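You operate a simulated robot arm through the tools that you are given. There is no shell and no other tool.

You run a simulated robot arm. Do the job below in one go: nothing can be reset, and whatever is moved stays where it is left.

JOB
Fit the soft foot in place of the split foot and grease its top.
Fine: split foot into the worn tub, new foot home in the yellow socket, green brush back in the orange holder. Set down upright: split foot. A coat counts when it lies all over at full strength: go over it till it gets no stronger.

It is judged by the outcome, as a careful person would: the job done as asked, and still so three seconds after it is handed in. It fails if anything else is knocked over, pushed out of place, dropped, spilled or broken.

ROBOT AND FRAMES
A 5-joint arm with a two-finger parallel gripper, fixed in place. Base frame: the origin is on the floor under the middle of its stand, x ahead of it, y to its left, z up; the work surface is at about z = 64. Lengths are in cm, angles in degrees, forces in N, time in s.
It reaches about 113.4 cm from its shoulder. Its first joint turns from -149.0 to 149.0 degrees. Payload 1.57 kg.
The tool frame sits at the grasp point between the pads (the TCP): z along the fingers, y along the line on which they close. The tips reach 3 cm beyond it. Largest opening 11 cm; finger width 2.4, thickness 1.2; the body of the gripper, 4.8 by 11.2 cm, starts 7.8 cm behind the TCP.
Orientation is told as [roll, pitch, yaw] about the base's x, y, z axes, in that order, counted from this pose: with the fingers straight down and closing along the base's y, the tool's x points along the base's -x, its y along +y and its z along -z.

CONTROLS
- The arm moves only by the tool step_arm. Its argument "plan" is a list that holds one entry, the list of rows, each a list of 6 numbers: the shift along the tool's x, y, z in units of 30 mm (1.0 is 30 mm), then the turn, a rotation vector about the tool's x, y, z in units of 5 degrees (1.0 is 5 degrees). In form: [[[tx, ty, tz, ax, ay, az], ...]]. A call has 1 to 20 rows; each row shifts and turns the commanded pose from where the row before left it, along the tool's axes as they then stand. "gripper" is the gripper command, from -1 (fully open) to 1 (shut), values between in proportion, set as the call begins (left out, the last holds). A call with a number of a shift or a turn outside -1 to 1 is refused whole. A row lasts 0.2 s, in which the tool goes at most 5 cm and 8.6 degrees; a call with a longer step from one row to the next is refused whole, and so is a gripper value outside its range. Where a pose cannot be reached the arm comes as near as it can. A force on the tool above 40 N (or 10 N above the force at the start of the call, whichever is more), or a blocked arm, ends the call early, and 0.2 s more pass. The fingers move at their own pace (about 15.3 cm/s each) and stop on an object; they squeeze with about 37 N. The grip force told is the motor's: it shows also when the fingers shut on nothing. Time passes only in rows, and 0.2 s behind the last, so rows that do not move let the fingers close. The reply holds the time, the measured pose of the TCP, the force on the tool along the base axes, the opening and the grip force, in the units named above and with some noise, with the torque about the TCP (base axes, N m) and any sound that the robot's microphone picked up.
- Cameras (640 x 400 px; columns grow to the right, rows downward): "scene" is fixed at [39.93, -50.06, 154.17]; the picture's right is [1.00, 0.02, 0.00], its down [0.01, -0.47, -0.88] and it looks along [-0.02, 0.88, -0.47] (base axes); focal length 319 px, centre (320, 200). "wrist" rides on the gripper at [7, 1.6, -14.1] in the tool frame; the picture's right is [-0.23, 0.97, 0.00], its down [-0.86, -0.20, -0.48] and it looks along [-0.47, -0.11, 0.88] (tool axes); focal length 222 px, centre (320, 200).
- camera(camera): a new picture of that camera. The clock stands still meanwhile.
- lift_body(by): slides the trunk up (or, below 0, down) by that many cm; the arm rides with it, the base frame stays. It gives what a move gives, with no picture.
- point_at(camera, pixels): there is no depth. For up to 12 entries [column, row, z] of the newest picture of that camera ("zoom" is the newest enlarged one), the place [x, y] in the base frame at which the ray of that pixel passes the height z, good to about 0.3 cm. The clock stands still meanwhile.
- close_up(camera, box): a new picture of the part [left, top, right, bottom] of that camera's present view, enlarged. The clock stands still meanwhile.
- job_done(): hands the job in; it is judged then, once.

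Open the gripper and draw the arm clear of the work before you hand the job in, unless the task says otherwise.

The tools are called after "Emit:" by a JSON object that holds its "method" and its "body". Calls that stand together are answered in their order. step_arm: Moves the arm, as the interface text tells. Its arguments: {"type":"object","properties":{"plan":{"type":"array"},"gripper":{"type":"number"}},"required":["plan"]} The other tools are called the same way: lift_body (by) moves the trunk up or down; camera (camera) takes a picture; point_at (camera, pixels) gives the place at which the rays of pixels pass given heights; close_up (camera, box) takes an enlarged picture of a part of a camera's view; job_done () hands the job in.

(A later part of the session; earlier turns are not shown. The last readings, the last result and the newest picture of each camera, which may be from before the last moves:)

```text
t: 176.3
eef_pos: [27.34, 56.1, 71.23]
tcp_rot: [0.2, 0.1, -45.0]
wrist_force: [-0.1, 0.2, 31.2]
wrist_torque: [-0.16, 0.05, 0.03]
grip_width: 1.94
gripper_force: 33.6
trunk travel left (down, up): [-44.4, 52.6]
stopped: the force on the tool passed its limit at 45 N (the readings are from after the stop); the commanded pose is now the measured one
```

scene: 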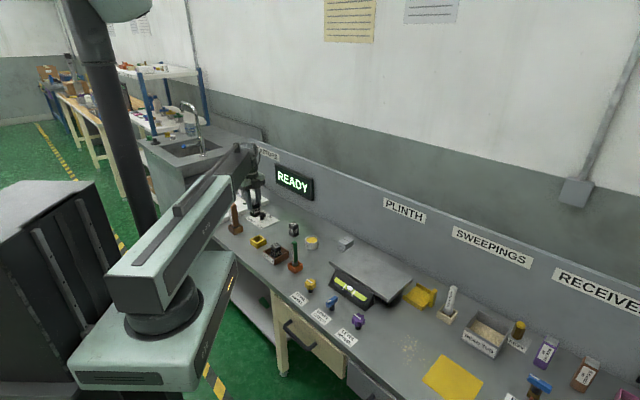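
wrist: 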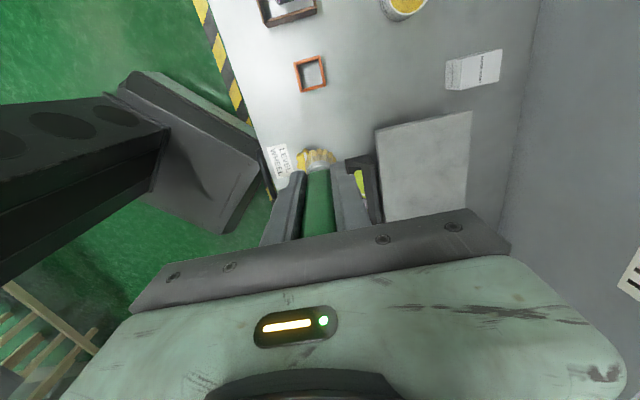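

The brush stands on the bench now (contact at −44.5). I relieve the pressure, then open slightly to release it.

Emit:
{"method": "lift_body", "body": {"by": 0.1}}

Emit:
{"method": "step_arm", "body": {"plan": [[[0, 0, 0, 0, 0, 0], [0, 0, 0, 0, 0, 0], [0, 0, 0, 0, 0, 0]]], "gripper": 0.4}}

Emit:
{"method": "close_up", "body": {"camera": "scene", "box": [276, 232, 316, 278]}}

Emit:
{"method": "close_up", "body": {"camera": "wrist", "box": [250, 110, 390, 210]}}

```text
t: 176.8
eef_pos: [27.32, 56.21, 71.12]
tcp_rot: [0.1, 0.1, -45.0]
wrist_force: [-1.6, -2.7, 12.9]
wrist_torque: [-0.3, 0.11, -0.01]
grip_width: 1.94
gripper_force: 33.2
trunk travel left (down, up): [-44.5, 52.5]
```

```text
t: 177.6
eef_pos: [27.14, 56.22, 71.1]
tcp_rot: [0.1, 0.0, -45.0]
wrist_force: [-0.7, -0.7, 0.9]
wrist_torque: [-0.04, -0.01, 0.02]
grip_width: 3.31
gripper_force: 0.0
trunk travel left (down, up): [-44.5, 52.5]
```

```text
8.70 times, centred on (296, 255) of scene
```

zoom: 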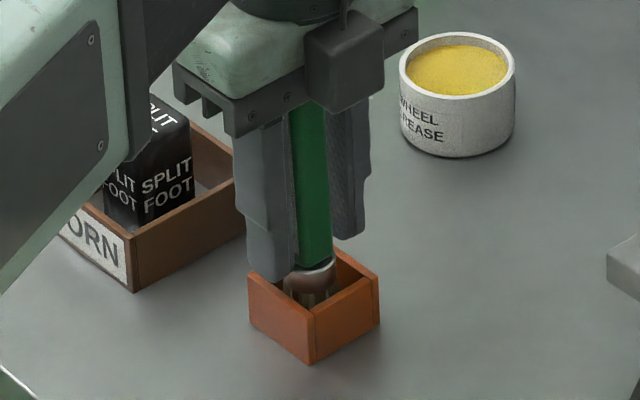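

```text
4.00 times, centred on (320, 160) of wrist
```

zoom: 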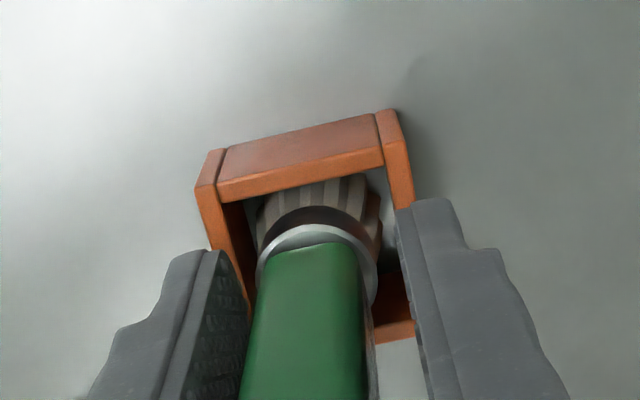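

The brush stands in its holder, fingers free on both sides. I open a bit more and lift straight up.

Emit:
{"method": "step_arm", "body": {"plan": [[[0, 0, 0, 0, 0, 0], [0, 0, 0, 0, 0, 0]]], "gripper": 0.0}}

Emit:
{"method": "lift_body", "body": {"by": 12}}

Emit:
{"method": "close_up", "body": {"camera": "scene", "box": [270, 230, 322, 280]}}

Emit:
{"method": "close_up", "body": {"camera": "wrist", "box": [250, 80, 390, 200]}}

```text
t: 178.2
eef_pos: [27.31, 56.21, 71.15]
tcp_rot: [0.1, 0.0, -45.0]
wrist_force: [1.1, -0.1, 0.0]
wrist_torque: [0.0, 0.03, -0.01]
grip_width: 5.52
gripper_force: 0.0
trunk travel left (down, up): [-44.5, 52.5]
```

```text
t: 179.7
eef_pos: [27.38, 56.16, 83.08]
tcp_rot: [0.0, 0.0, -45.0]
wrist_force: [0.3, -0.6, 0.0]
wrist_torque: [-0.03, -0.03, -0.02]
grip_width: 5.49
gripper_force: 0.1
trunk travel left (down, up): [-56.5, 40.5]
```

```text
8.00 times, centred on (296, 255) of scene
```

zoom: 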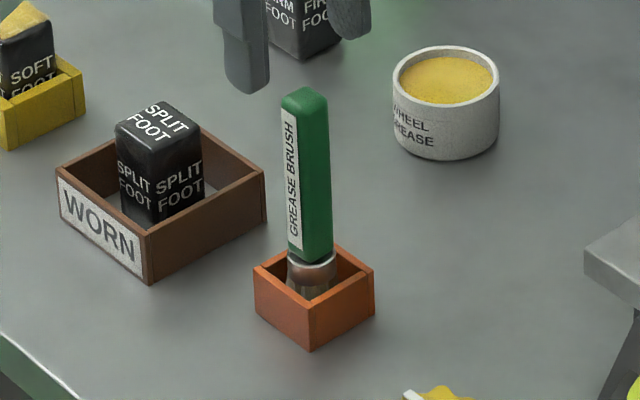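

```text
3.33 times, centred on (320, 140) of wrist
```

zoom: 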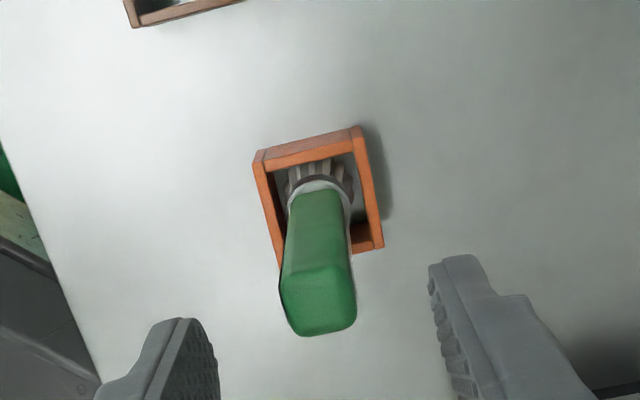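

The brush is back upright in the orange holder. I raise and move to look straight down at the soft foot for a final inspection.

Emit:
{"method": "lift_body", "body": {"by": 10}}

Emit:
{"method": "step_arm", "body": {"plan": [[[0.9, -0.02, 0, 0, 0, 0], [0.9, -0.02, 0, 0, 0, 0], [0.9, -0.02, 0, 0, 0, 0], [0.9, -0.02, 0, 0, 0, 0], [0.9, -0.02, 0, 0, 0, 0], [0.9, -0.02, 0, 0, 0, 0], [0.9, -0.02, 0, 0, 0, 0], [0, 0, 0, 0, 0, 0]]]}}

Emit:
{"method": "camera", "body": {"camera": "wrist"}}

Emit:
{"method": "close_up", "body": {"camera": "wrist", "box": [288, 70, 336, 112]}}

Emit:
{"method": "close_up", "body": {"camera": "scene", "box": [240, 223, 280, 248]}}

```text
t: 181.0
eef_pos: [27.23, 56.09, 93.13]
tcp_rot: [0.0, 0.0, -45.0]
wrist_force: [-1.0, 0.2, 0.1]
wrist_torque: [0.02, -0.01, 0.0]
grip_width: 5.51
gripper_force: 0.1
trunk travel left (down, up): [-66.5, 30.5]
```

```text
t: 182.8
eef_pos: [13.7, 69.25, 93.1]
tcp_rot: [0.1, 0.0, -44.9]
wrist_force: [0.2, -0.8, -0.6]
wrist_torque: [0.01, 0.01, 0.0]
grip_width: 5.49
gripper_force: 0.0
trunk travel left (down, up): [-66.5, 30.5]
```

```text
taken
```

wrist: 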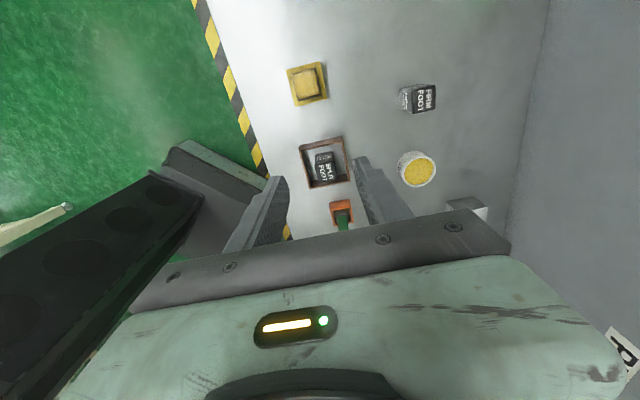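

```text
9.52 times, centred on (312, 91) of wrist
```

zoom: 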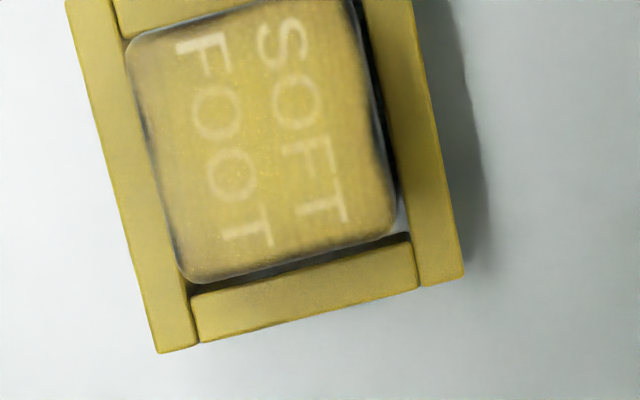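

```text
16.00 times, centred on (260, 236) of scene
```

zoom: 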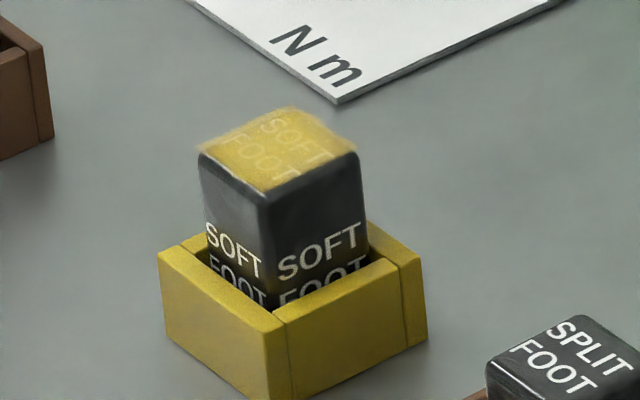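

The coat looks the same all over the top and lettering only faintly shows. I take one last high-magnification look at its corners and edges from both cameras.

Emit:
{"method": "close_up", "body": {"camera": "wrist", "box": [292, 64, 324, 100]}}

Emit:
{"method": "close_up", "body": {"camera": "wrist", "box": [276, 52, 340, 112]}}

```text
11.11 times, centred on (308, 82) of wrist
```

zoom: 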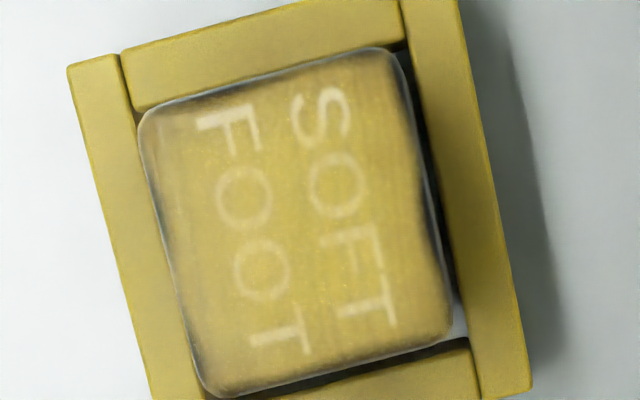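

```text
6.67 times, centred on (308, 82) of wrist
```

zoom: 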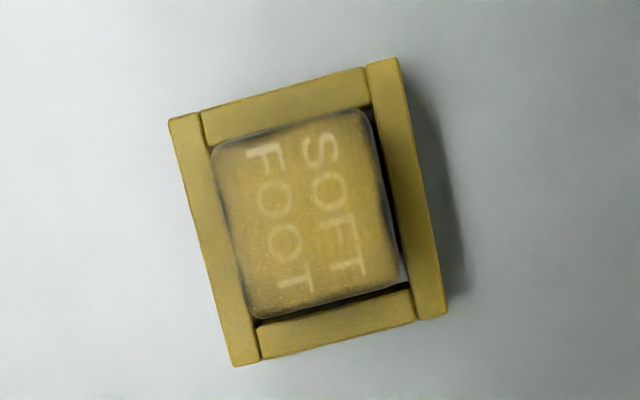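

At this magnification the strip along the foot's −y edge and +x edge is browner (thinner coat) than the rest, so it isn't full strength all over yet. I fetch the brush again for those edges; first a look at it from above.

Emit:
{"method": "step_arm", "body": {"plan": [[[-0.909, 0, 0, 0, 0, 0], [-0.909, 0, 0, 0, 0, 0], [-0.909, 0, 0, 0, 0, 0], [-0.909, 0, 0, 0, 0, 0], [-0.909, 0, 0, 0, 0, 0], [-0.909, 0, 0, 0, 0, 0], [-0.909, 0, 0, 0, 0, 0], [-0.909, 0, 0, 0, 0, 0], [-0.909, 0, 0, 0, 0, 0], [0, 0, 0, 0, 0, 0]]]}}

Emit:
{"method": "close_up", "body": {"camera": "wrist", "box": [260, 60, 388, 140]}}

```text
t: 185.0
eef_pos: [31.27, 51.74, 93.19]
tcp_rot: [0.0, 0.0, -45.0]
wrist_force: [0.1, 0.0, 0.9]
wrist_torque: [-0.02, 0.04, 0.01]
grip_width: 5.52
gripper_force: 0.0
trunk travel left (down, up): [-66.5, 30.5]
```

```text
5.00 times, centred on (324, 100) of wrist
```

zoom: 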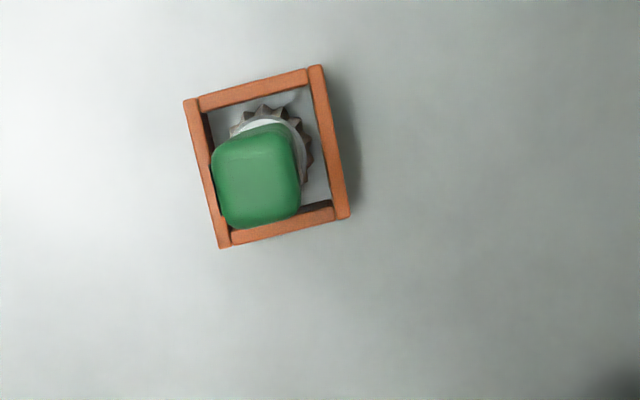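

The handle's top corners read (213,150), (284,128), (301,208), (230,228).

Emit:
{"method": "point_at", "body": {"camera": "zoom", "pixels": [[213, 150, 77.3], [284, 128, 77.3], [301, 208, 77.3], [230, 228, 77.3], [257, 178, 77.3]]}}

```text
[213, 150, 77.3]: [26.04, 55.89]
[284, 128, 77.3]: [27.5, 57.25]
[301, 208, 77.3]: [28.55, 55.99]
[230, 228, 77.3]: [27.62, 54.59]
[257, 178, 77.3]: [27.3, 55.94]
```

Handle centre ≈ (27.42, 55.94). I move over it and lower to grip at z≈74.

Emit:
{"method": "step_arm", "body": {"plan": [[[0.95, 0.0425, 0, 0, 0, 0], [0.95, 0.0425, 0, 0, 0, 0], [0, 0, 0, 0, 0, 0], [0, 0, 0, 0, 0, 0]]]}}

Emit:
{"method": "lift_body", "body": {"by": -10.5}}

Emit:
{"method": "close_up", "body": {"camera": "wrist", "box": [220, 80, 420, 205]}}

```text
t: 186.0
eef_pos: [27.37, 56.01, 93.13]
tcp_rot: [0.2, 0.0, -45.0]
wrist_force: [0.5, 0.4, 0.2]
wrist_torque: [0.01, 0.02, 0.0]
grip_width: 5.5
gripper_force: 0.0
trunk travel left (down, up): [-66.5, 30.5]
```

```text
t: 187.4
eef_pos: [27.31, 56.09, 82.74]
tcp_rot: [0.2, 0.0, -45.0]
wrist_force: [-0.2, 0.7, -0.6]
wrist_torque: [0.0, 0.0, -0.01]
grip_width: 5.49
gripper_force: 0.1
trunk travel left (down, up): [-56.0, 41.0]
```

```text
3.20 times, centred on (320, 142) of wrist
```

zoom: 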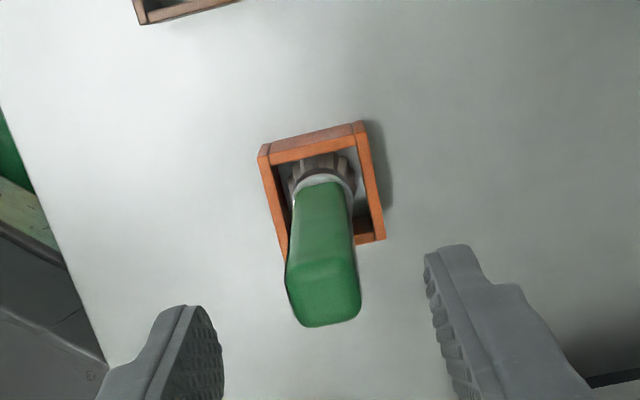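

The handle is centred between the fingers. I lower to z≈74 and close on it.

Emit:
{"method": "lift_body", "body": {"by": -8.7}}

Emit:
{"method": "step_arm", "body": {"plan": [[[0, 0, 0, 0, 0, 0], [0, 0, 0, 0, 0, 0], [0, 0, 0, 0, 0, 0], [0, 0, 0, 0, 0, 0]]], "gripper": 1}}

Emit:
{"method": "close_up", "body": {"camera": "scene", "box": [270, 230, 322, 280]}}

```text
t: 188.6
eef_pos: [27.29, 56.03, 73.94]
tcp_rot: [0.2, 0.1, -45.0]
wrist_force: [0.9, 0.0, -0.4]
wrist_torque: [0.0, -0.04, -0.03]
grip_width: 5.47
gripper_force: 0.0
trunk travel left (down, up): [-47.3, 49.7]
```

```text
t: 189.6
eef_pos: [27.26, 56.06, 73.88]
tcp_rot: [0.3, 0.0, -45.0]
wrist_force: [0.9, 0.7, 1.7]
wrist_torque: [0.06, -0.04, 0.01]
grip_width: 1.95
gripper_force: 33.6
trunk travel left (down, up): [-47.3, 49.7]
```

```text
8.00 times, centred on (296, 255) of scene
```

zoom: 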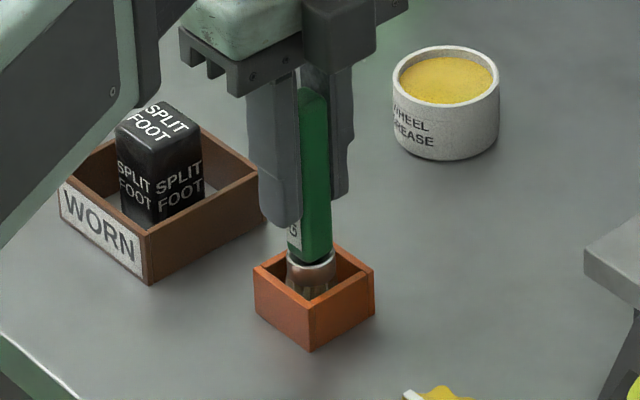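

Gripped. I lift out and go to reload in the grease (expected contact at travel ≈ −50.6).

Emit:
{"method": "lift_body", "body": {"by": 11}}

Emit:
{"method": "step_arm", "body": {"plan": [[[0.388, 0.904, 0, 0, 0, 0], [0.388, 0.904, 0, 0, 0, 0], [0.388, 0.904, 0, 0, 0, 0], [0.388, 0.904, 0, 0, 0, 0], [0.388, 0.904, 0, 0, 0, 0], [0.388, 0.904, 0, 0, 0, 0], [0, 0, 0, 0, 0, 0], [0, 0, 0, 0, 0, 0]]]}}

Emit:
{"method": "lift_body", "body": {"by": -7.2}}

Emit:
{"method": "close_up", "body": {"camera": "scene", "box": [288, 216, 336, 258]}}

Emit:
{"method": "close_up", "body": {"camera": "wrist", "box": [260, 80, 400, 200]}}

```text
t: 191.1
eef_pos: [27.29, 55.88, 84.98]
tcp_rot: [0.2, 0.0, -45.0]
wrist_force: [-0.7, -0.5, -0.4]
wrist_torque: [0.0, 0.0, -0.03]
grip_width: 1.94
gripper_force: 33.2
trunk travel left (down, up): [-58.3, 38.7]
```

```text
t: 192.8
eef_pos: [33.86, 72.49, 85.13]
tcp_rot: [0.1, 0.0, -45.0]
wrist_force: [-0.5, -0.2, 0.0]
wrist_torque: [0.0, -0.03, 0.0]
grip_width: 1.94
gripper_force: 33.4
trunk travel left (down, up): [-58.3, 38.7]
```

```text
t: 193.9
eef_pos: [33.9, 72.42, 77.66]
tcp_rot: [0.2, 0.0, -44.9]
wrist_force: [0.3, 0.5, 0.1]
wrist_torque: [0.01, -0.01, 0.04]
grip_width: 1.92
gripper_force: 33.6
trunk travel left (down, up): [-51.1, 45.9]
```

```text
9.52 times, centred on (312, 237) of scene
```

zoom: 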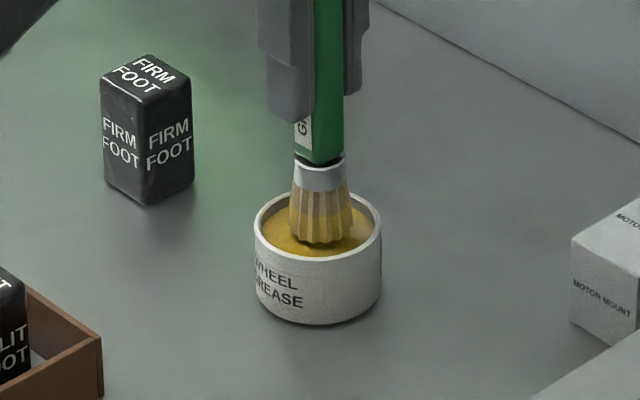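

```text
3.33 times, centred on (330, 140) of wrist
```

zoom: 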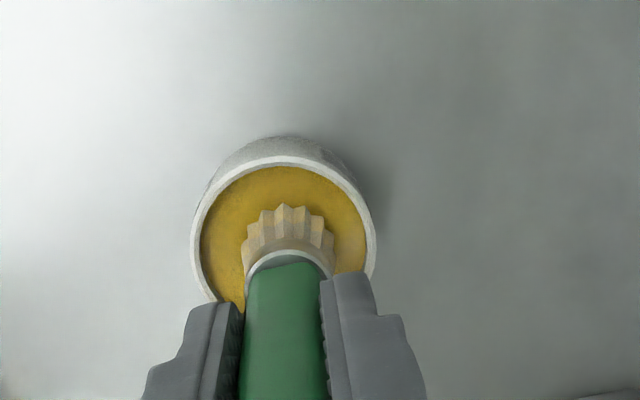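

The bristles are centred in the tub, just above the grease. I lower in small steps to a light contact.

Emit:
{"method": "lift_body", "body": {"by": -0.3}}

Emit:
{"method": "lift_body", "body": {"by": -0.15}}

Emit:
{"method": "lift_body", "body": {"by": -0.15}}

```text
t: 194.5
eef_pos: [33.8, 72.43, 77.49]
tcp_rot: [0.1, 0.1, -45.0]
wrist_force: [0.7, -0.2, -0.7]
wrist_torque: [0.01, 0.02, 0.01]
grip_width: 1.95
gripper_force: 33.7
trunk travel left (down, up): [-50.8, 46.2]
```

```text
t: 195.0
eef_pos: [33.97, 72.32, 77.19]
tcp_rot: [0.1, 0.0, -44.9]
wrist_force: [0.2, 1.1, 5.8]
wrist_torque: [0.03, -0.02, 0.02]
grip_width: 1.94
gripper_force: 33.3
trunk travel left (down, up): [-50.6, 46.4]
```

```text
t: 195.5
eef_pos: [33.86, 72.36, 77.3]
tcp_rot: [0.3, 0.1, -44.9]
wrist_force: [3.0, 4.4, 27.1]
wrist_torque: [0.36, -0.16, 0.01]
grip_width: 1.92
gripper_force: 33.9
trunk travel left (down, up): [-50.5, 46.5]
```

Loaded (contact at −50.6 as predicted). I lift and carry the brush to the foot's −x/−y corner.

Emit:
{"method": "lift_body", "body": {"by": 8}}

Emit:
{"method": "step_arm", "body": {"plan": [[[0.667, -0.684, 0, 0, 0, 0], [0.667, -0.684, 0, 0, 0, 0], [0.667, -0.684, 0, 0, 0, 0], [0.667, -0.684, 0, 0, 0, 0], [0.667, -0.684, 0, 0, 0, 0], [0.667, -0.684, 0, 0, 0, 0], [0.667, -0.684, 0, 0, 0, 0], [0.667, -0.684, 0, 0, 0, 0], [0.667, -0.684, 0, 0, 0, 0], [0, 0, 0, 0, 0, 0], [0, 0, 0, 0, 0, 0]]]}}

Emit:
{"method": "lift_body", "body": {"by": -4.2}}

Emit:
{"method": "close_up", "body": {"camera": "scene", "box": [242, 215, 282, 245]}}

Emit:
{"method": "close_up", "body": {"camera": "wrist", "box": [260, 80, 380, 180]}}

```text
t: 196.7
eef_pos: [33.84, 72.32, 85.09]
tcp_rot: [0.0, 0.1, -45.0]
wrist_force: [-0.3, 0.7, -1.1]
wrist_torque: [-0.01, 0.0, 0.02]
grip_width: 1.92
gripper_force: 34.2
trunk travel left (down, up): [-58.5, 38.5]
```

```text
t: 199.1
eef_pos: [8.2, 72.04, 85.08]
tcp_rot: [0.2, -0.1, -45.0]
wrist_force: [-0.1, 0.1, -0.7]
wrist_torque: [0.0, 0.01, -0.02]
grip_width: 1.93
gripper_force: 33.6
trunk travel left (down, up): [-58.5, 38.5]
```

```text
t: 199.9
eef_pos: [8.09, 72.02, 80.89]
tcp_rot: [0.2, 0.0, -45.1]
wrist_force: [0.1, 0.0, -0.8]
wrist_torque: [0.01, -0.01, 0.02]
grip_width: 1.93
gripper_force: 33.2
trunk travel left (down, up): [-54.3, 42.7]
```

```text
13.33 times, centred on (262, 230) of scene
```

zoom: 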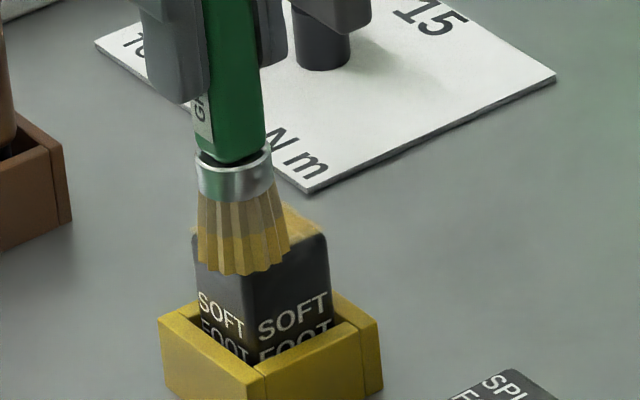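

```text
4.00 times, centred on (320, 130) of wrist
```

zoom: 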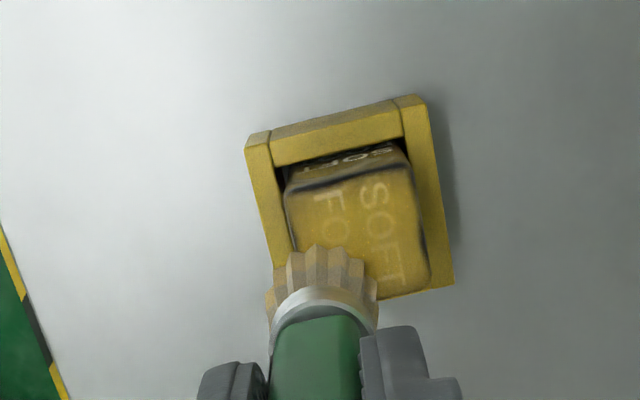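

The brush is over the −x/−y corner. I lower to a light contact.

Emit:
{"method": "lift_body", "body": {"by": -0.3}}

Emit:
{"method": "lift_body", "body": {"by": -0.1}}

Emit:
{"method": "lift_body", "body": {"by": -0.1}}

```text
t: 200.4
eef_pos: [8.15, 72.03, 80.65]
tcp_rot: [0.2, -0.1, -44.9]
wrist_force: [-0.7, -0.5, -0.2]
wrist_torque: [0.01, -0.01, -0.04]
grip_width: 1.94
gripper_force: 33.3
trunk travel left (down, up): [-54.0, 43.0]
```

```text
t: 200.9
eef_pos: [8.23, 72.11, 80.6]
tcp_rot: [0.2, 0.0, -45.0]
wrist_force: [-0.3, -0.3, 0.3]
wrist_torque: [0.03, 0.02, 0.01]
grip_width: 1.94
gripper_force: 33.7
trunk travel left (down, up): [-53.9, 43.1]
```

```text
t: 201.4
eef_pos: [8.23, 72.06, 80.53]
tcp_rot: [0.2, 0.1, -45.0]
wrist_force: [0.3, 0.2, 12.2]
wrist_torque: [0.17, 0.0, 0.01]
grip_width: 1.95
gripper_force: 33.5
trunk travel left (down, up): [-53.8, 43.2]
```

12 N contact. I stroke along the −y edge towards +x, then along the +x edge, then back along the +y edge.

Emit:
{"method": "step_arm", "body": {"plan": [[[0.133, 0, 0, 0, 0, 0], [0.133, 0, 0, 0, 0, 0], [0.133, 0, 0, 0, 0, 0], [0.133, 0, 0, 0, 0, 0], [0.133, 0, 0, 0, 0, 0], [0.133, 0, 0, 0, 0, 0], [0, 0.133, 0, 0, 0, 0], [0, 0.133, 0, 0, 0, 0], [0, 0.133, 0, 0, 0, 0], [0, 0.133, 0, 0, 0, 0], [0, 0.133, 0, 0, 0, 0], [0, 0.133, 0, 0, 0, 0], [-0.133, 0, 0, 0, 0, 0], [-0.133, 0, 0, 0, 0, 0], [-0.133, 0, 0, 0, 0, 0], [-0.133, 0, 0, 0, 0, 0], [-0.133, 0, 0, 0, 0, 0], [-0.133, 0, 0, 0, 0, 0]]]}}

Emit:
{"method": "close_up", "body": {"camera": "scene", "box": [242, 215, 282, 245]}}

Emit:
{"method": "close_up", "body": {"camera": "wrist", "box": [260, 80, 380, 180]}}

```text
t: 205.2
eef_pos: [9.93, 73.66, 80.3]
tcp_rot: [0.1, 0.0, -44.9]
wrist_force: [-0.1, 0.5, -0.4]
wrist_torque: [0.02, 0.0, 0.0]
grip_width: 1.95
gripper_force: 33.4
trunk travel left (down, up): [-53.8, 43.2]
```

```text
13.33 times, centred on (262, 230) of scene
```

zoom: 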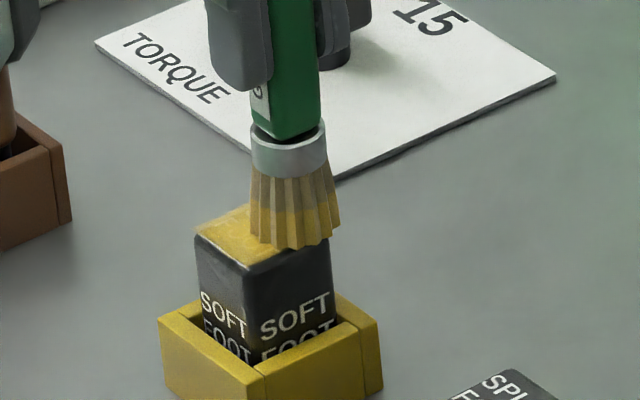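

```text
4.00 times, centred on (320, 130) of wrist
```

zoom: 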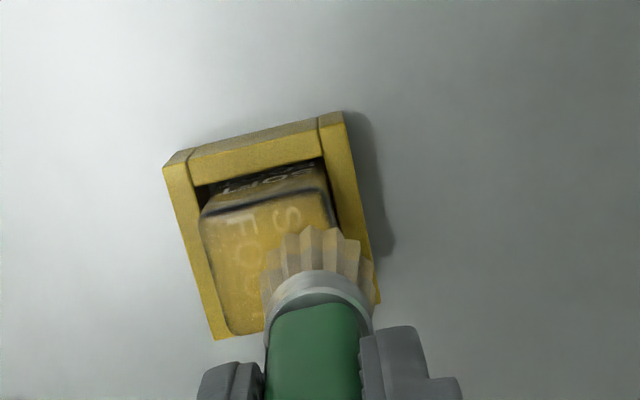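

The perimeter stroke went through without jamming. I regain contact and do the second loop: along the −x edge and back round.

Emit:
{"method": "lift_body", "body": {"by": -0.15}}

Emit:
{"method": "lift_body", "body": {"by": -0.1}}

```text
t: 205.8
eef_pos: [9.84, 73.72, 80.39]
tcp_rot: [0.2, -0.1, -45.1]
wrist_force: [1.8, 0.1, 5.9]
wrist_torque: [-0.02, -0.19, 0.01]
grip_width: 1.95
gripper_force: 33.5
trunk travel left (down, up): [-53.6, 43.4]
```

```text
t: 206.3
eef_pos: [9.88, 73.69, 80.24]
tcp_rot: [0.2, 0.1, -45.0]
wrist_force: [2.9, 1.6, 18.2]
wrist_torque: [0.05, -0.39, 0.02]
grip_width: 1.96
gripper_force: 33.5
trunk travel left (down, up): [-53.5, 43.5]
```

Emit:
{"method": "step_arm", "body": {"plan": [[[0, -0.133, 0, 0, 0, 0], [0, -0.133, 0, 0, 0, 0], [0, -0.133, 0, 0, 0, 0], [0, -0.133, 0, 0, 0, 0], [0, -0.133, 0, 0, 0, 0], [0, -0.133, 0, 0, 0, 0], [0.133, 0, 0, 0, 0, 0], [0.133, 0, 0, 0, 0, 0], [0.133, 0, 0, 0, 0, 0], [0.133, 0, 0, 0, 0, 0], [0.133, 0, 0, 0, 0, 0], [0.133, 0, 0, 0, 0, 0], [0, 0.133, 0, 0, 0, 0], [0, 0.133, 0, 0, 0, 0], [0, 0.133, 0, 0, 0, 0], [0, 0.133, 0, 0, 0, 0], [0, 0.133, 0, 0, 0, 0], [0, 0.133, 0, 0, 0, 0]]]}}

Emit:
{"method": "close_up", "body": {"camera": "wrist", "box": [260, 80, 380, 180]}}

Emit:
{"method": "close_up", "body": {"camera": "scene", "box": [242, 215, 282, 245]}}

```text
t: 210.1
eef_pos: [8.04, 75.49, 80.12]
tcp_rot: [0.2, 0.0, -45.1]
wrist_force: [0.5, 0.3, 0.4]
wrist_torque: [0.03, -0.01, 0.0]
grip_width: 1.93
gripper_force: 33.4
trunk travel left (down, up): [-53.5, 43.5]
```

```text
4.00 times, centred on (320, 130) of wrist
```

zoom: 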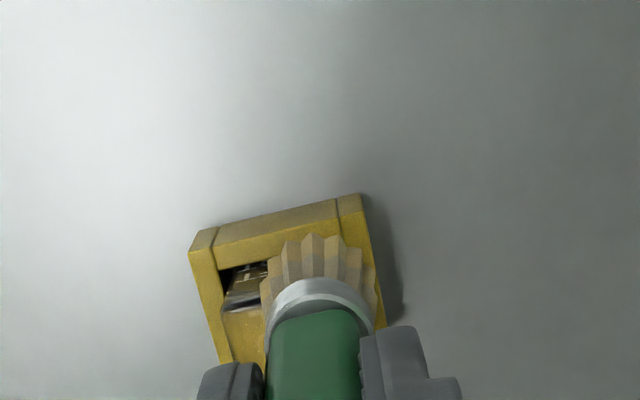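

```text
13.33 times, centred on (262, 230) of scene
```

zoom: 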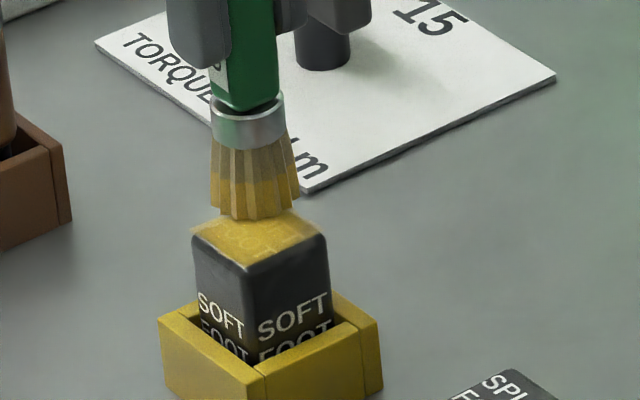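

Both loops done. I lift and view the top from above again.

Emit:
{"method": "lift_body", "body": {"by": 13}}

Emit:
{"method": "step_arm", "body": {"plan": [[[-0.93, -0.03, 0, 0, 0, 0], [-0.93, -0.03, 0, 0, 0, 0], [-0.93, -0.03, 0, 0, 0, 0], [0, 0, 0, 0, 0, 0]]]}}

Emit:
{"method": "close_up", "body": {"camera": "wrist", "box": [288, 64, 320, 100]}}

Emit:
{"method": "close_up", "body": {"camera": "scene", "box": [240, 223, 280, 248]}}

```text
t: 211.7
eef_pos: [7.93, 75.49, 93.2]
tcp_rot: [0.1, 0.0, -45.1]
wrist_force: [-0.3, 0.0, -0.5]
wrist_torque: [0.0, 0.01, -0.01]
grip_width: 1.95
gripper_force: 33.8
trunk travel left (down, up): [-66.5, 30.5]
```

```text
t: 212.7
eef_pos: [13.83, 69.36, 93.3]
tcp_rot: [0.0, 0.1, -45.0]
wrist_force: [0.2, 0.1, -0.5]
wrist_torque: [0.03, -0.05, 0.01]
grip_width: 1.93
gripper_force: 33.2
trunk travel left (down, up): [-66.5, 30.5]
```

```text
11.11 times, centred on (304, 82) of wrist
```

zoom: 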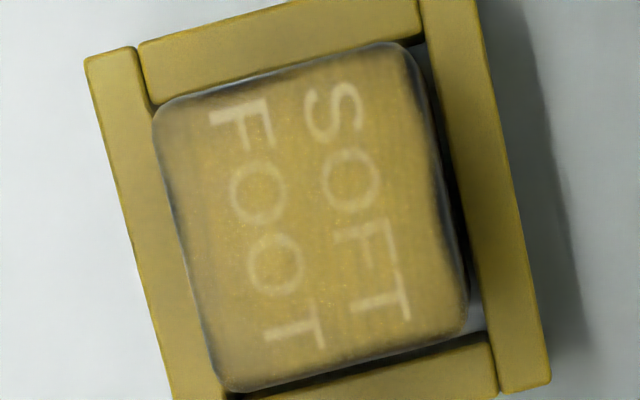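

```text
16.00 times, centred on (260, 236) of scene
```

zoom: 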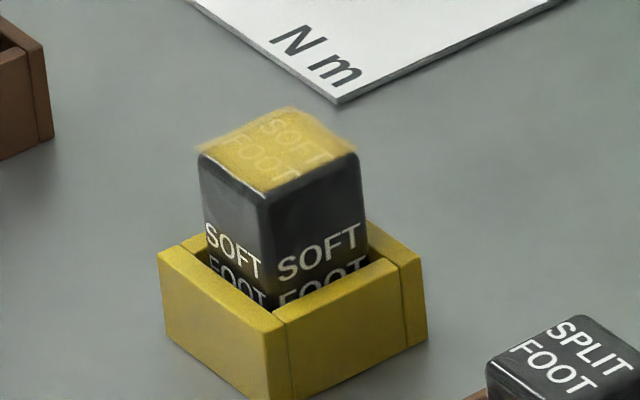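

Two edge loops with fresh grease made no visible difference any more, so the coat is at full strength all over. I take the brush back over the holder, checking the tip's offset.

Emit:
{"method": "step_arm", "body": {"plan": [[[-0.8, 0.008, 0, 0, 0, 0], [-0.8, 0.008, 0, 0, 0, 0], [-0.8, 0.008, 0, 0, 0, 0], [-0.8, 0.008, 0, 0, 0, 0], [-0.8, 0.008, 0, 0, 0, 0], [-0.8, 0.008, 0, 0, 0, 0], [-0.8, 0.008, 0, 0, 0, 0], [-0.8, 0.008, 0, 0, 0, 0], [0, 0, 0, 0, 0, 0], [0, 0, 0, 0, 0, 0]]]}}

Emit:
{"method": "close_up", "body": {"camera": "wrist", "box": [264, 110, 376, 180]}}

Emit:
{"method": "close_up", "body": {"camera": "scene", "box": [276, 220, 316, 278]}}

```text
t: 214.8
eef_pos: [27.64, 55.9, 93.22]
tcp_rot: [0.1, 0.0, -45.0]
wrist_force: [-0.6, 0.0, 0.4]
wrist_torque: [-0.02, 0.03, 0.02]
grip_width: 1.96
gripper_force: 33.7
trunk travel left (down, up): [-66.5, 30.5]
```

```text
5.71 times, centred on (320, 145) of wrist
```

zoom: 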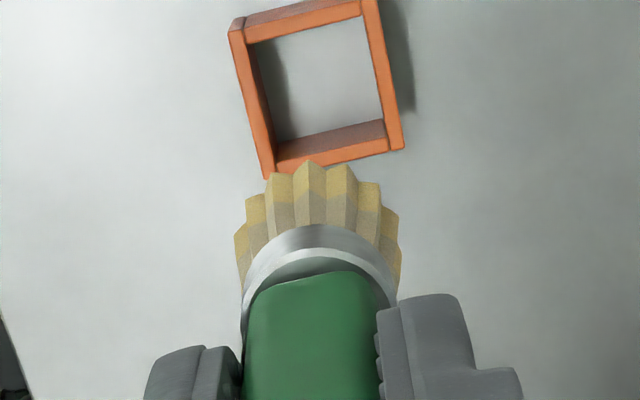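

```text
6.90 times, centred on (296, 249) of scene
```

zoom: 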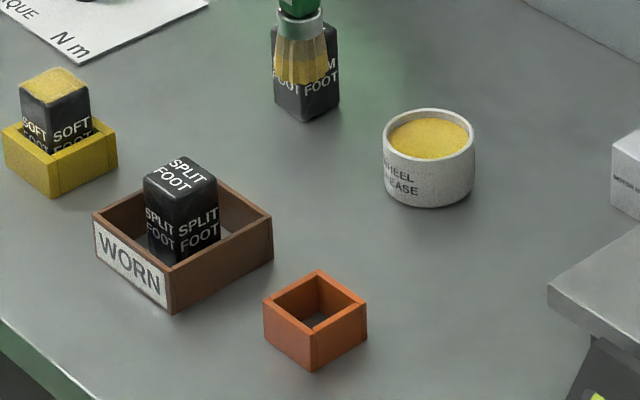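

The tip is offset about +1.5 mm in x, and the TCP at (27.64, 55.9) already compensates that. I make a tiny correction and lower to just above the rim.

Emit:
{"method": "step_arm", "body": {"plan": [[[-0.02, -0.02, 0, 0, 0, 0], [0, 0, 0, 0, 0, 0]]]}}

Emit:
{"method": "lift_body", "body": {"by": -16.2}}

Emit:
{"method": "close_up", "body": {"camera": "scene", "box": [276, 242, 316, 278]}}

Emit:
{"method": "close_up", "body": {"camera": "wrist", "box": [270, 100, 366, 160]}}

```text
t: 215.4
eef_pos: [27.66, 55.82, 93.17]
tcp_rot: [0.1, 0.0, -45.0]
wrist_force: [-0.5, -0.1, -0.2]
wrist_torque: [0.0, -0.03, -0.02]
grip_width: 1.93
gripper_force: 33.3
trunk travel left (down, up): [-66.5, 30.5]
```

```text
t: 217.3
eef_pos: [27.55, 55.81, 76.97]
tcp_rot: [0.1, 0.1, -45.0]
wrist_force: [0.1, -0.3, 0.1]
wrist_torque: [-0.02, -0.01, 0.04]
grip_width: 1.93
gripper_force: 33.9
trunk travel left (down, up): [-50.3, 46.7]
```

```text
11.11 times, centred on (296, 260) of scene
```

zoom: 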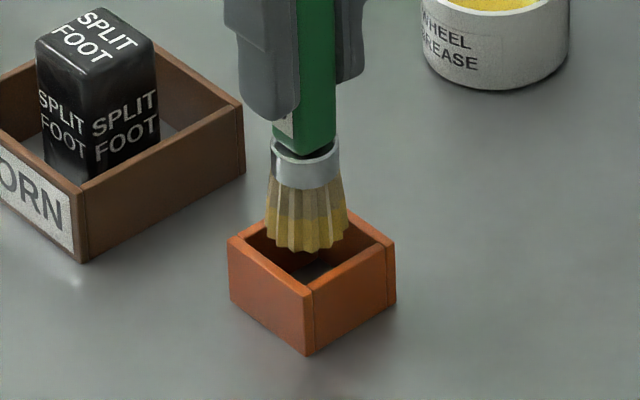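

```text
6.67 times, centred on (318, 130) of wrist
```

zoom: 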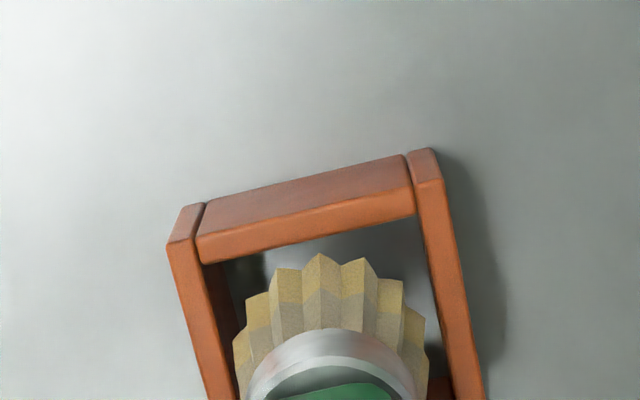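

The bristles sit about 2 mm too far towards +x and slightly to −y (gaps: far ≈ small, right 22 px vs left 11 px). I correct by −1.9 mm in x and +0.8 mm in y and look again.

Emit:
{"method": "step_arm", "body": {"plan": [[[-0.063, 0.027, 0, 0, 0, 0], [0, 0, 0, 0, 0, 0]]]}}

Emit:
{"method": "lift_body", "body": {"by": -0.4}}

Emit:
{"method": "close_up", "body": {"camera": "scene", "box": [276, 242, 316, 278]}}

Emit:
{"method": "close_up", "body": {"camera": "wrist", "box": [270, 100, 366, 160]}}

```text
t: 217.9
eef_pos: [27.7, 55.68, 77.01]
tcp_rot: [0.1, 0.0, -45.0]
wrist_force: [0.2, 0.2, -1.0]
wrist_torque: [-0.01, 0.01, 0.04]
grip_width: 1.92
gripper_force: 33.3
trunk travel left (down, up): [-50.3, 46.7]
```

```text
t: 218.4
eef_pos: [27.79, 55.79, 76.55]
tcp_rot: [0.1, -0.1, -45.0]
wrist_force: [1.0, 0.7, -0.2]
wrist_torque: [0.01, -0.02, -0.01]
grip_width: 1.93
gripper_force: 33.2
trunk travel left (down, up): [-49.9, 47.1]
```

```text
11.11 times, centred on (296, 260) of scene
```

zoom: 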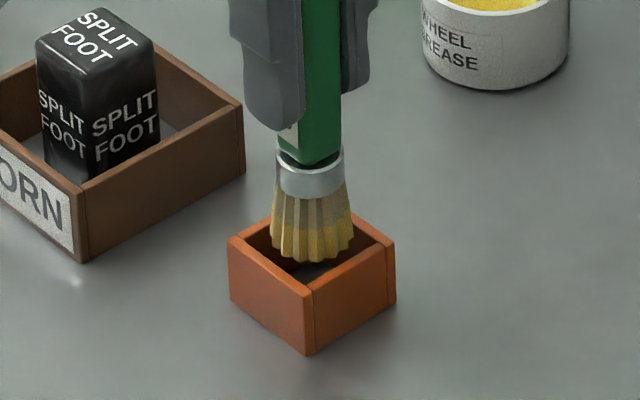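

```text
6.67 times, centred on (318, 130) of wrist
```

zoom: 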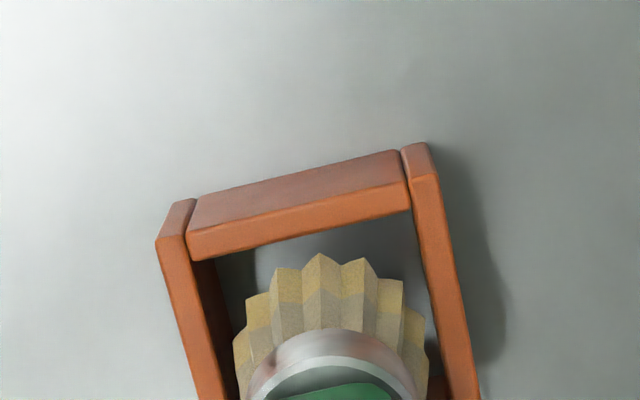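

Now centred (gaps even on all sides). I lower in stages; expected ground contact near travel −47.

Emit:
{"method": "lift_body", "body": {"by": -0.8}}

Emit:
{"method": "lift_body", "body": {"by": -0.8}}

Emit:
{"method": "lift_body", "body": {"by": -0.8}}

Emit:
{"method": "close_up", "body": {"camera": "scene", "box": [276, 242, 316, 278]}}

```text
t: 219.0
eef_pos: [27.59, 55.77, 75.8]
tcp_rot: [0.1, 0.0, -45.0]
wrist_force: [0.6, 0.0, -0.6]
wrist_torque: [-0.02, -0.04, 0.01]
grip_width: 1.96
gripper_force: 33.4
trunk travel left (down, up): [-49.1, 47.9]
```

```text
t: 219.6
eef_pos: [27.67, 55.74, 75.06]
tcp_rot: [0.2, 0.0, -45.0]
wrist_force: [-0.3, 0.0, -0.6]
wrist_torque: [0.0, -0.01, 0.02]
grip_width: 1.93
gripper_force: 33.0
trunk travel left (down, up): [-48.3, 48.7]
```

```text
t: 220.1
eef_pos: [27.71, 55.73, 74.17]
tcp_rot: [0.1, 0.0, -45.0]
wrist_force: [0.0, -0.2, 0.2]
wrist_torque: [0.01, 0.03, -0.04]
grip_width: 1.94
gripper_force: 32.8
trunk travel left (down, up): [-47.5, 49.5]
```

```text
11.11 times, centred on (296, 260) of scene
```

zoom: 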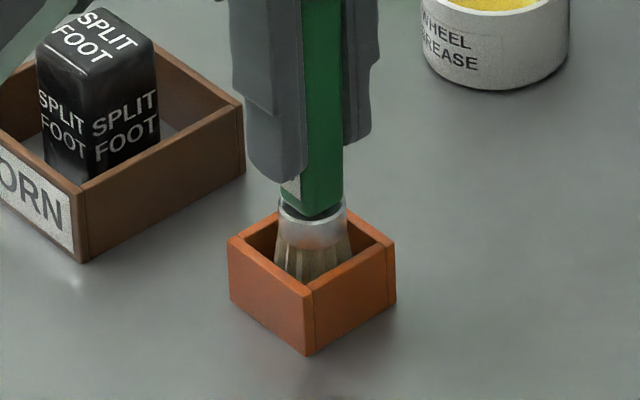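

Free of force so far. I go on in small steps to the bottom.

Emit:
{"method": "lift_body", "body": {"by": -0.3}}

Emit:
{"method": "lift_body", "body": {"by": -0.12}}

Emit:
{"method": "lift_body", "body": {"by": -0.1}}

Emit:
{"method": "lift_body", "body": {"by": -0.1}}

```text
t: 220.7
eef_pos: [27.71, 55.7, 73.9]
tcp_rot: [0.1, 0.0, -45.0]
wrist_force: [0.1, -0.1, -0.4]
wrist_torque: [-0.03, -0.04, 0.01]
grip_width: 1.96
gripper_force: 33.6
trunk travel left (down, up): [-47.2, 49.8]
```

```text
t: 221.2
eef_pos: [27.67, 55.71, 73.76]
tcp_rot: [0.0, 0.0, -45.0]
wrist_force: [0.2, -0.5, 0.3]
wrist_torque: [-0.02, -0.01, -0.05]
grip_width: 1.93
gripper_force: 33.8
trunk travel left (down, up): [-47.1, 49.9]
```

```text
t: 221.7
eef_pos: [27.77, 55.71, 73.62]
tcp_rot: [0.1, -0.1, -45.0]
wrist_force: [0.8, -0.2, -0.8]
wrist_torque: [-0.03, 0.04, 0.01]
grip_width: 1.94
gripper_force: 33.4
trunk travel left (down, up): [-47.0, 50.0]
```

```text
t: 222.2
eef_pos: [27.75, 55.65, 73.56]
tcp_rot: [0.1, -0.1, -45.0]
wrist_force: [0.7, -0.3, -0.7]
wrist_torque: [0.0, -0.02, 0.01]
grip_width: 1.97
gripper_force: 34.0
trunk travel left (down, up): [-46.9, 50.1]
```

Emit:
{"method": "lift_body", "body": {"by": -0.1}}

Emit:
{"method": "lift_body", "body": {"by": -0.1}}

Emit:
{"method": "close_up", "body": {"camera": "scene", "box": [276, 242, 316, 278]}}

```text
t: 222.7
eef_pos: [27.58, 55.73, 73.54]
tcp_rot: [0.1, -0.1, -45.0]
wrist_force: [-0.5, -0.9, 0.0]
wrist_torque: [-0.02, 0.0, 0.04]
grip_width: 1.94
gripper_force: 33.0
trunk travel left (down, up): [-46.8, 50.2]
```

```text
t: 223.2
eef_pos: [27.7, 55.7, 73.43]
tcp_rot: [0.2, 0.0, -45.0]
wrist_force: [1.2, 2.5, 14.8]
wrist_torque: [0.07, -0.17, 0.07]
grip_width: 1.92
gripper_force: 33.1
trunk travel left (down, up): [-46.7, 50.3]
```

```text
11.11 times, centred on (296, 260) of scene
```

zoom: 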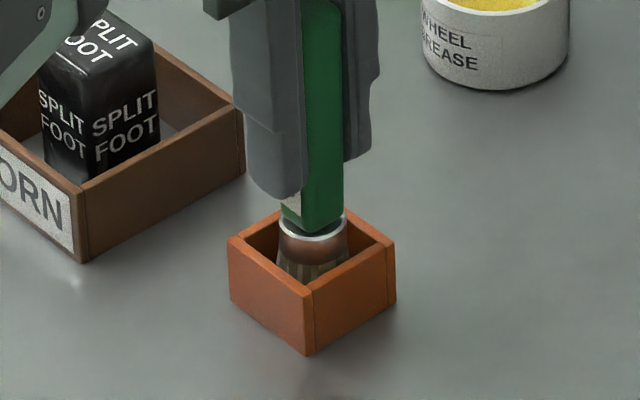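

The brush stands on the bench inside the holder (14.8 N at −46.7). I relieve the pressure by 0.7 mm and release in two stages.

Emit:
{"method": "lift_body", "body": {"by": 0.07}}

Emit:
{"method": "step_arm", "body": {"plan": [[[0, 0, 0, 0, 0, 0], [0, 0, 0, 0, 0, 0], [0, 0, 0, 0, 0, 0]]], "gripper": 0.45}}

Emit:
{"method": "step_arm", "body": {"plan": [[[0, 0, 0, 0, 0, 0], [0, 0, 0, 0, 0, 0], [0, 0, 0, 0, 0, 0]]], "gripper": 0.0}}

Emit:
{"method": "close_up", "body": {"camera": "wrist", "box": [220, 80, 420, 205]}}

Emit:
{"method": "close_up", "body": {"camera": "scene", "box": [276, 232, 316, 278]}}

```text
t: 223.7
eef_pos: [27.77, 55.59, 73.51]
tcp_rot: [0.2, 0.0, -45.0]
wrist_force: [0.5, 0.9, 5.0]
wrist_torque: [-0.02, -0.09, 0.03]
grip_width: 1.95
gripper_force: 33.4
trunk travel left (down, up): [-46.8, 50.2]
```

```text
t: 224.5
eef_pos: [27.72, 55.77, 73.38]
tcp_rot: [0.1, 0.1, -45.1]
wrist_force: [0.6, -0.2, -1.0]
wrist_torque: [0.0, -0.03, 0.0]
grip_width: 3.0
gripper_force: 0.0
trunk travel left (down, up): [-46.8, 50.2]
```

```text
t: 225.3
eef_pos: [27.6, 55.71, 73.45]
tcp_rot: [0.1, -0.1, -44.9]
wrist_force: [-0.9, -0.1, -0.2]
wrist_torque: [-0.01, -0.03, -0.02]
grip_width: 5.5
gripper_force: 0.1
trunk travel left (down, up): [-46.8, 50.2]
```

```text
3.20 times, centred on (320, 142) of wrist
```

zoom: 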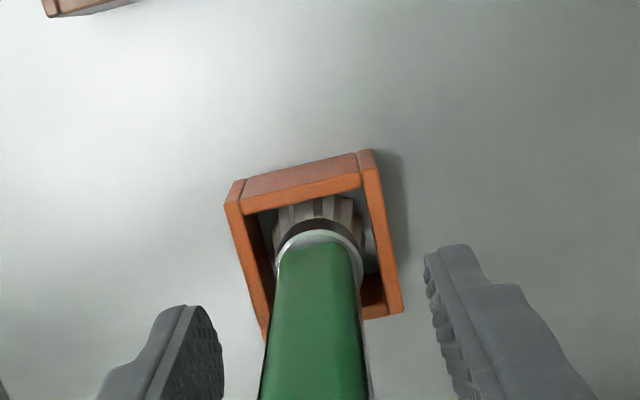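

```text
8.70 times, centred on (296, 255) of scene
```

zoom: 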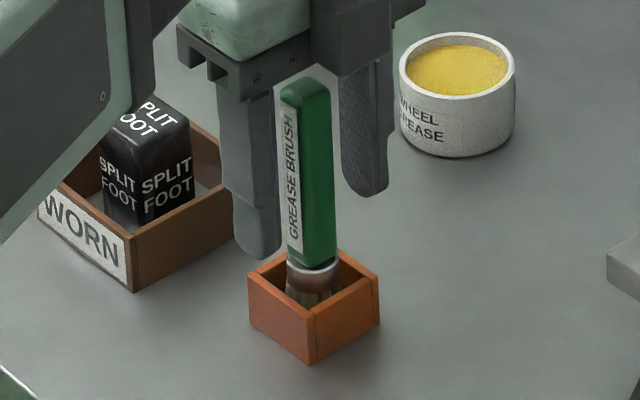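

The brush stands free and upright in the orange holder. I lift well clear and check the brush and the foot once more.

Emit:
{"method": "lift_body", "body": {"by": 30}}

Emit:
{"method": "close_up", "body": {"camera": "scene", "box": [230, 200, 350, 290]}}

Emit:
{"method": "close_up", "body": {"camera": "scene", "box": [240, 223, 280, 248]}}

Emit:
{"method": "camera", "body": {"camera": "wrist"}}

```text
t: 228.3
eef_pos: [27.65, 55.71, 103.43]
tcp_rot: [0.1, 0.1, -45.0]
wrist_force: [-0.4, 0.6, -0.2]
wrist_torque: [0.0, 0.0, -0.05]
grip_width: 5.48
gripper_force: 0.0
trunk travel left (down, up): [-76.8, 20.2]
```

```text
4.44 times, centred on (290, 245) of scene
```

zoom: 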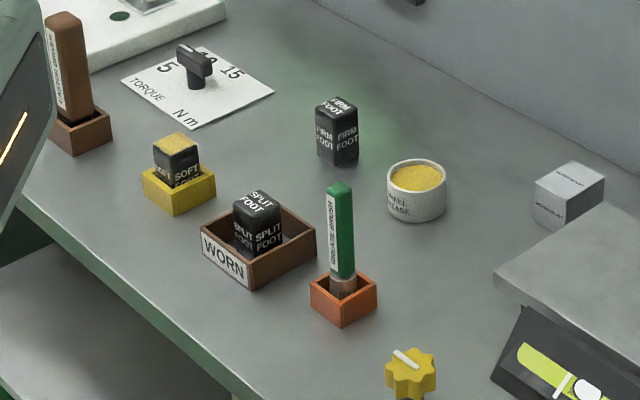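

```text
16.00 times, centred on (260, 236) of scene
```

zoom: 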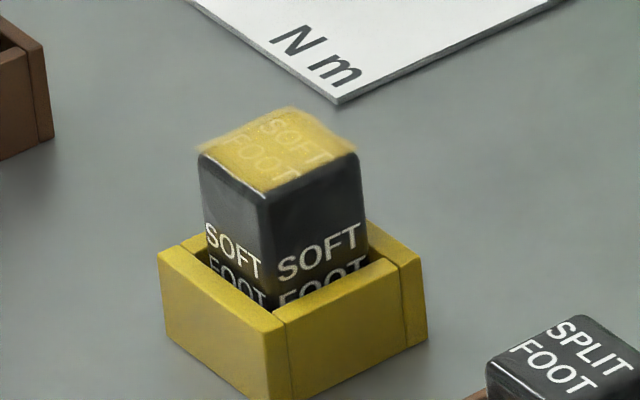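

```text
taken
```

wrist: 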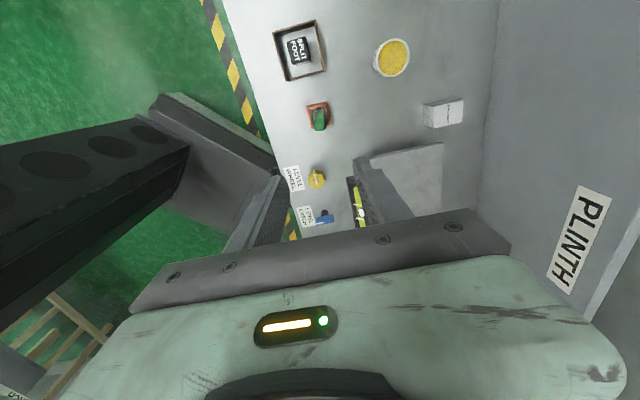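

Everything is in place: brush upright in its holder, split foot upright in the tub. The soft foot looks a few pixels higher than the split foot did, so I view it from exactly above to settle whether it is just shifted or raised.

Emit:
{"method": "step_arm", "body": {"plan": [[[0.919, -0.124, 0, 0, 0, 0], [0.919, -0.124, 0, 0, 0, 0], [0.919, -0.124, 0, 0, 0, 0], [0.919, -0.124, 0, 0, 0, 0], [0.919, -0.124, 0, 0, 0, 0], [0.919, -0.124, 0, 0, 0, 0], [0.919, -0.124, 0, 0, 0, 0], [0, 0, 0, 0, 0, 0], [0, 0, 0, 0, 0, 0]]]}}

Emit:
{"method": "camera", "body": {"camera": "wrist"}}

Emit:
{"method": "close_up", "body": {"camera": "wrist", "box": [296, 62, 344, 98]}}

```text
t: 230.3
eef_pos: [12.28, 67.53, 103.43]
tcp_rot: [0.2, -0.1, -45.0]
wrist_force: [0.1, 0.0, 0.2]
wrist_torque: [-0.01, -0.01, -0.02]
grip_width: 5.48
gripper_force: 0.1
trunk travel left (down, up): [-76.8, 20.2]
```

```text
taken
```

wrist: 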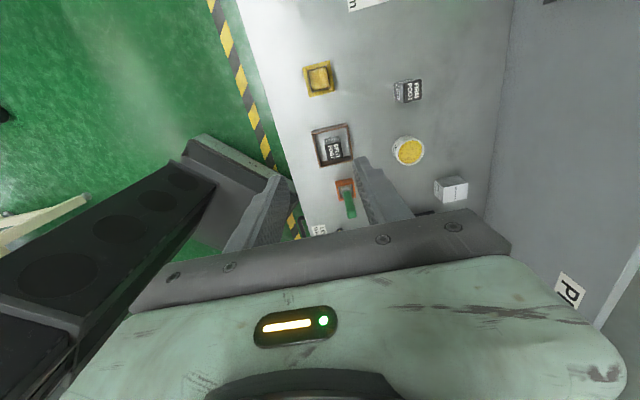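

```text
11.11 times, centred on (320, 80) of wrist
```

zoom: 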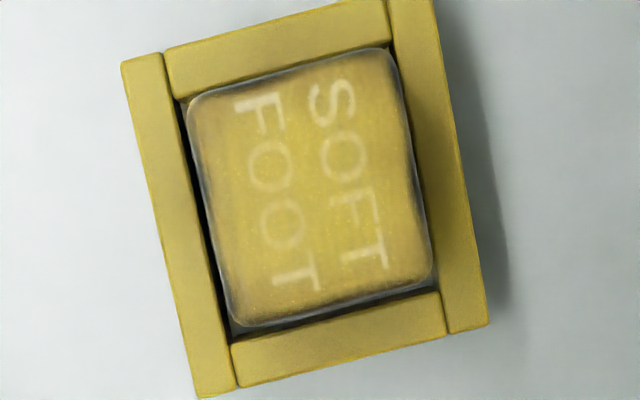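

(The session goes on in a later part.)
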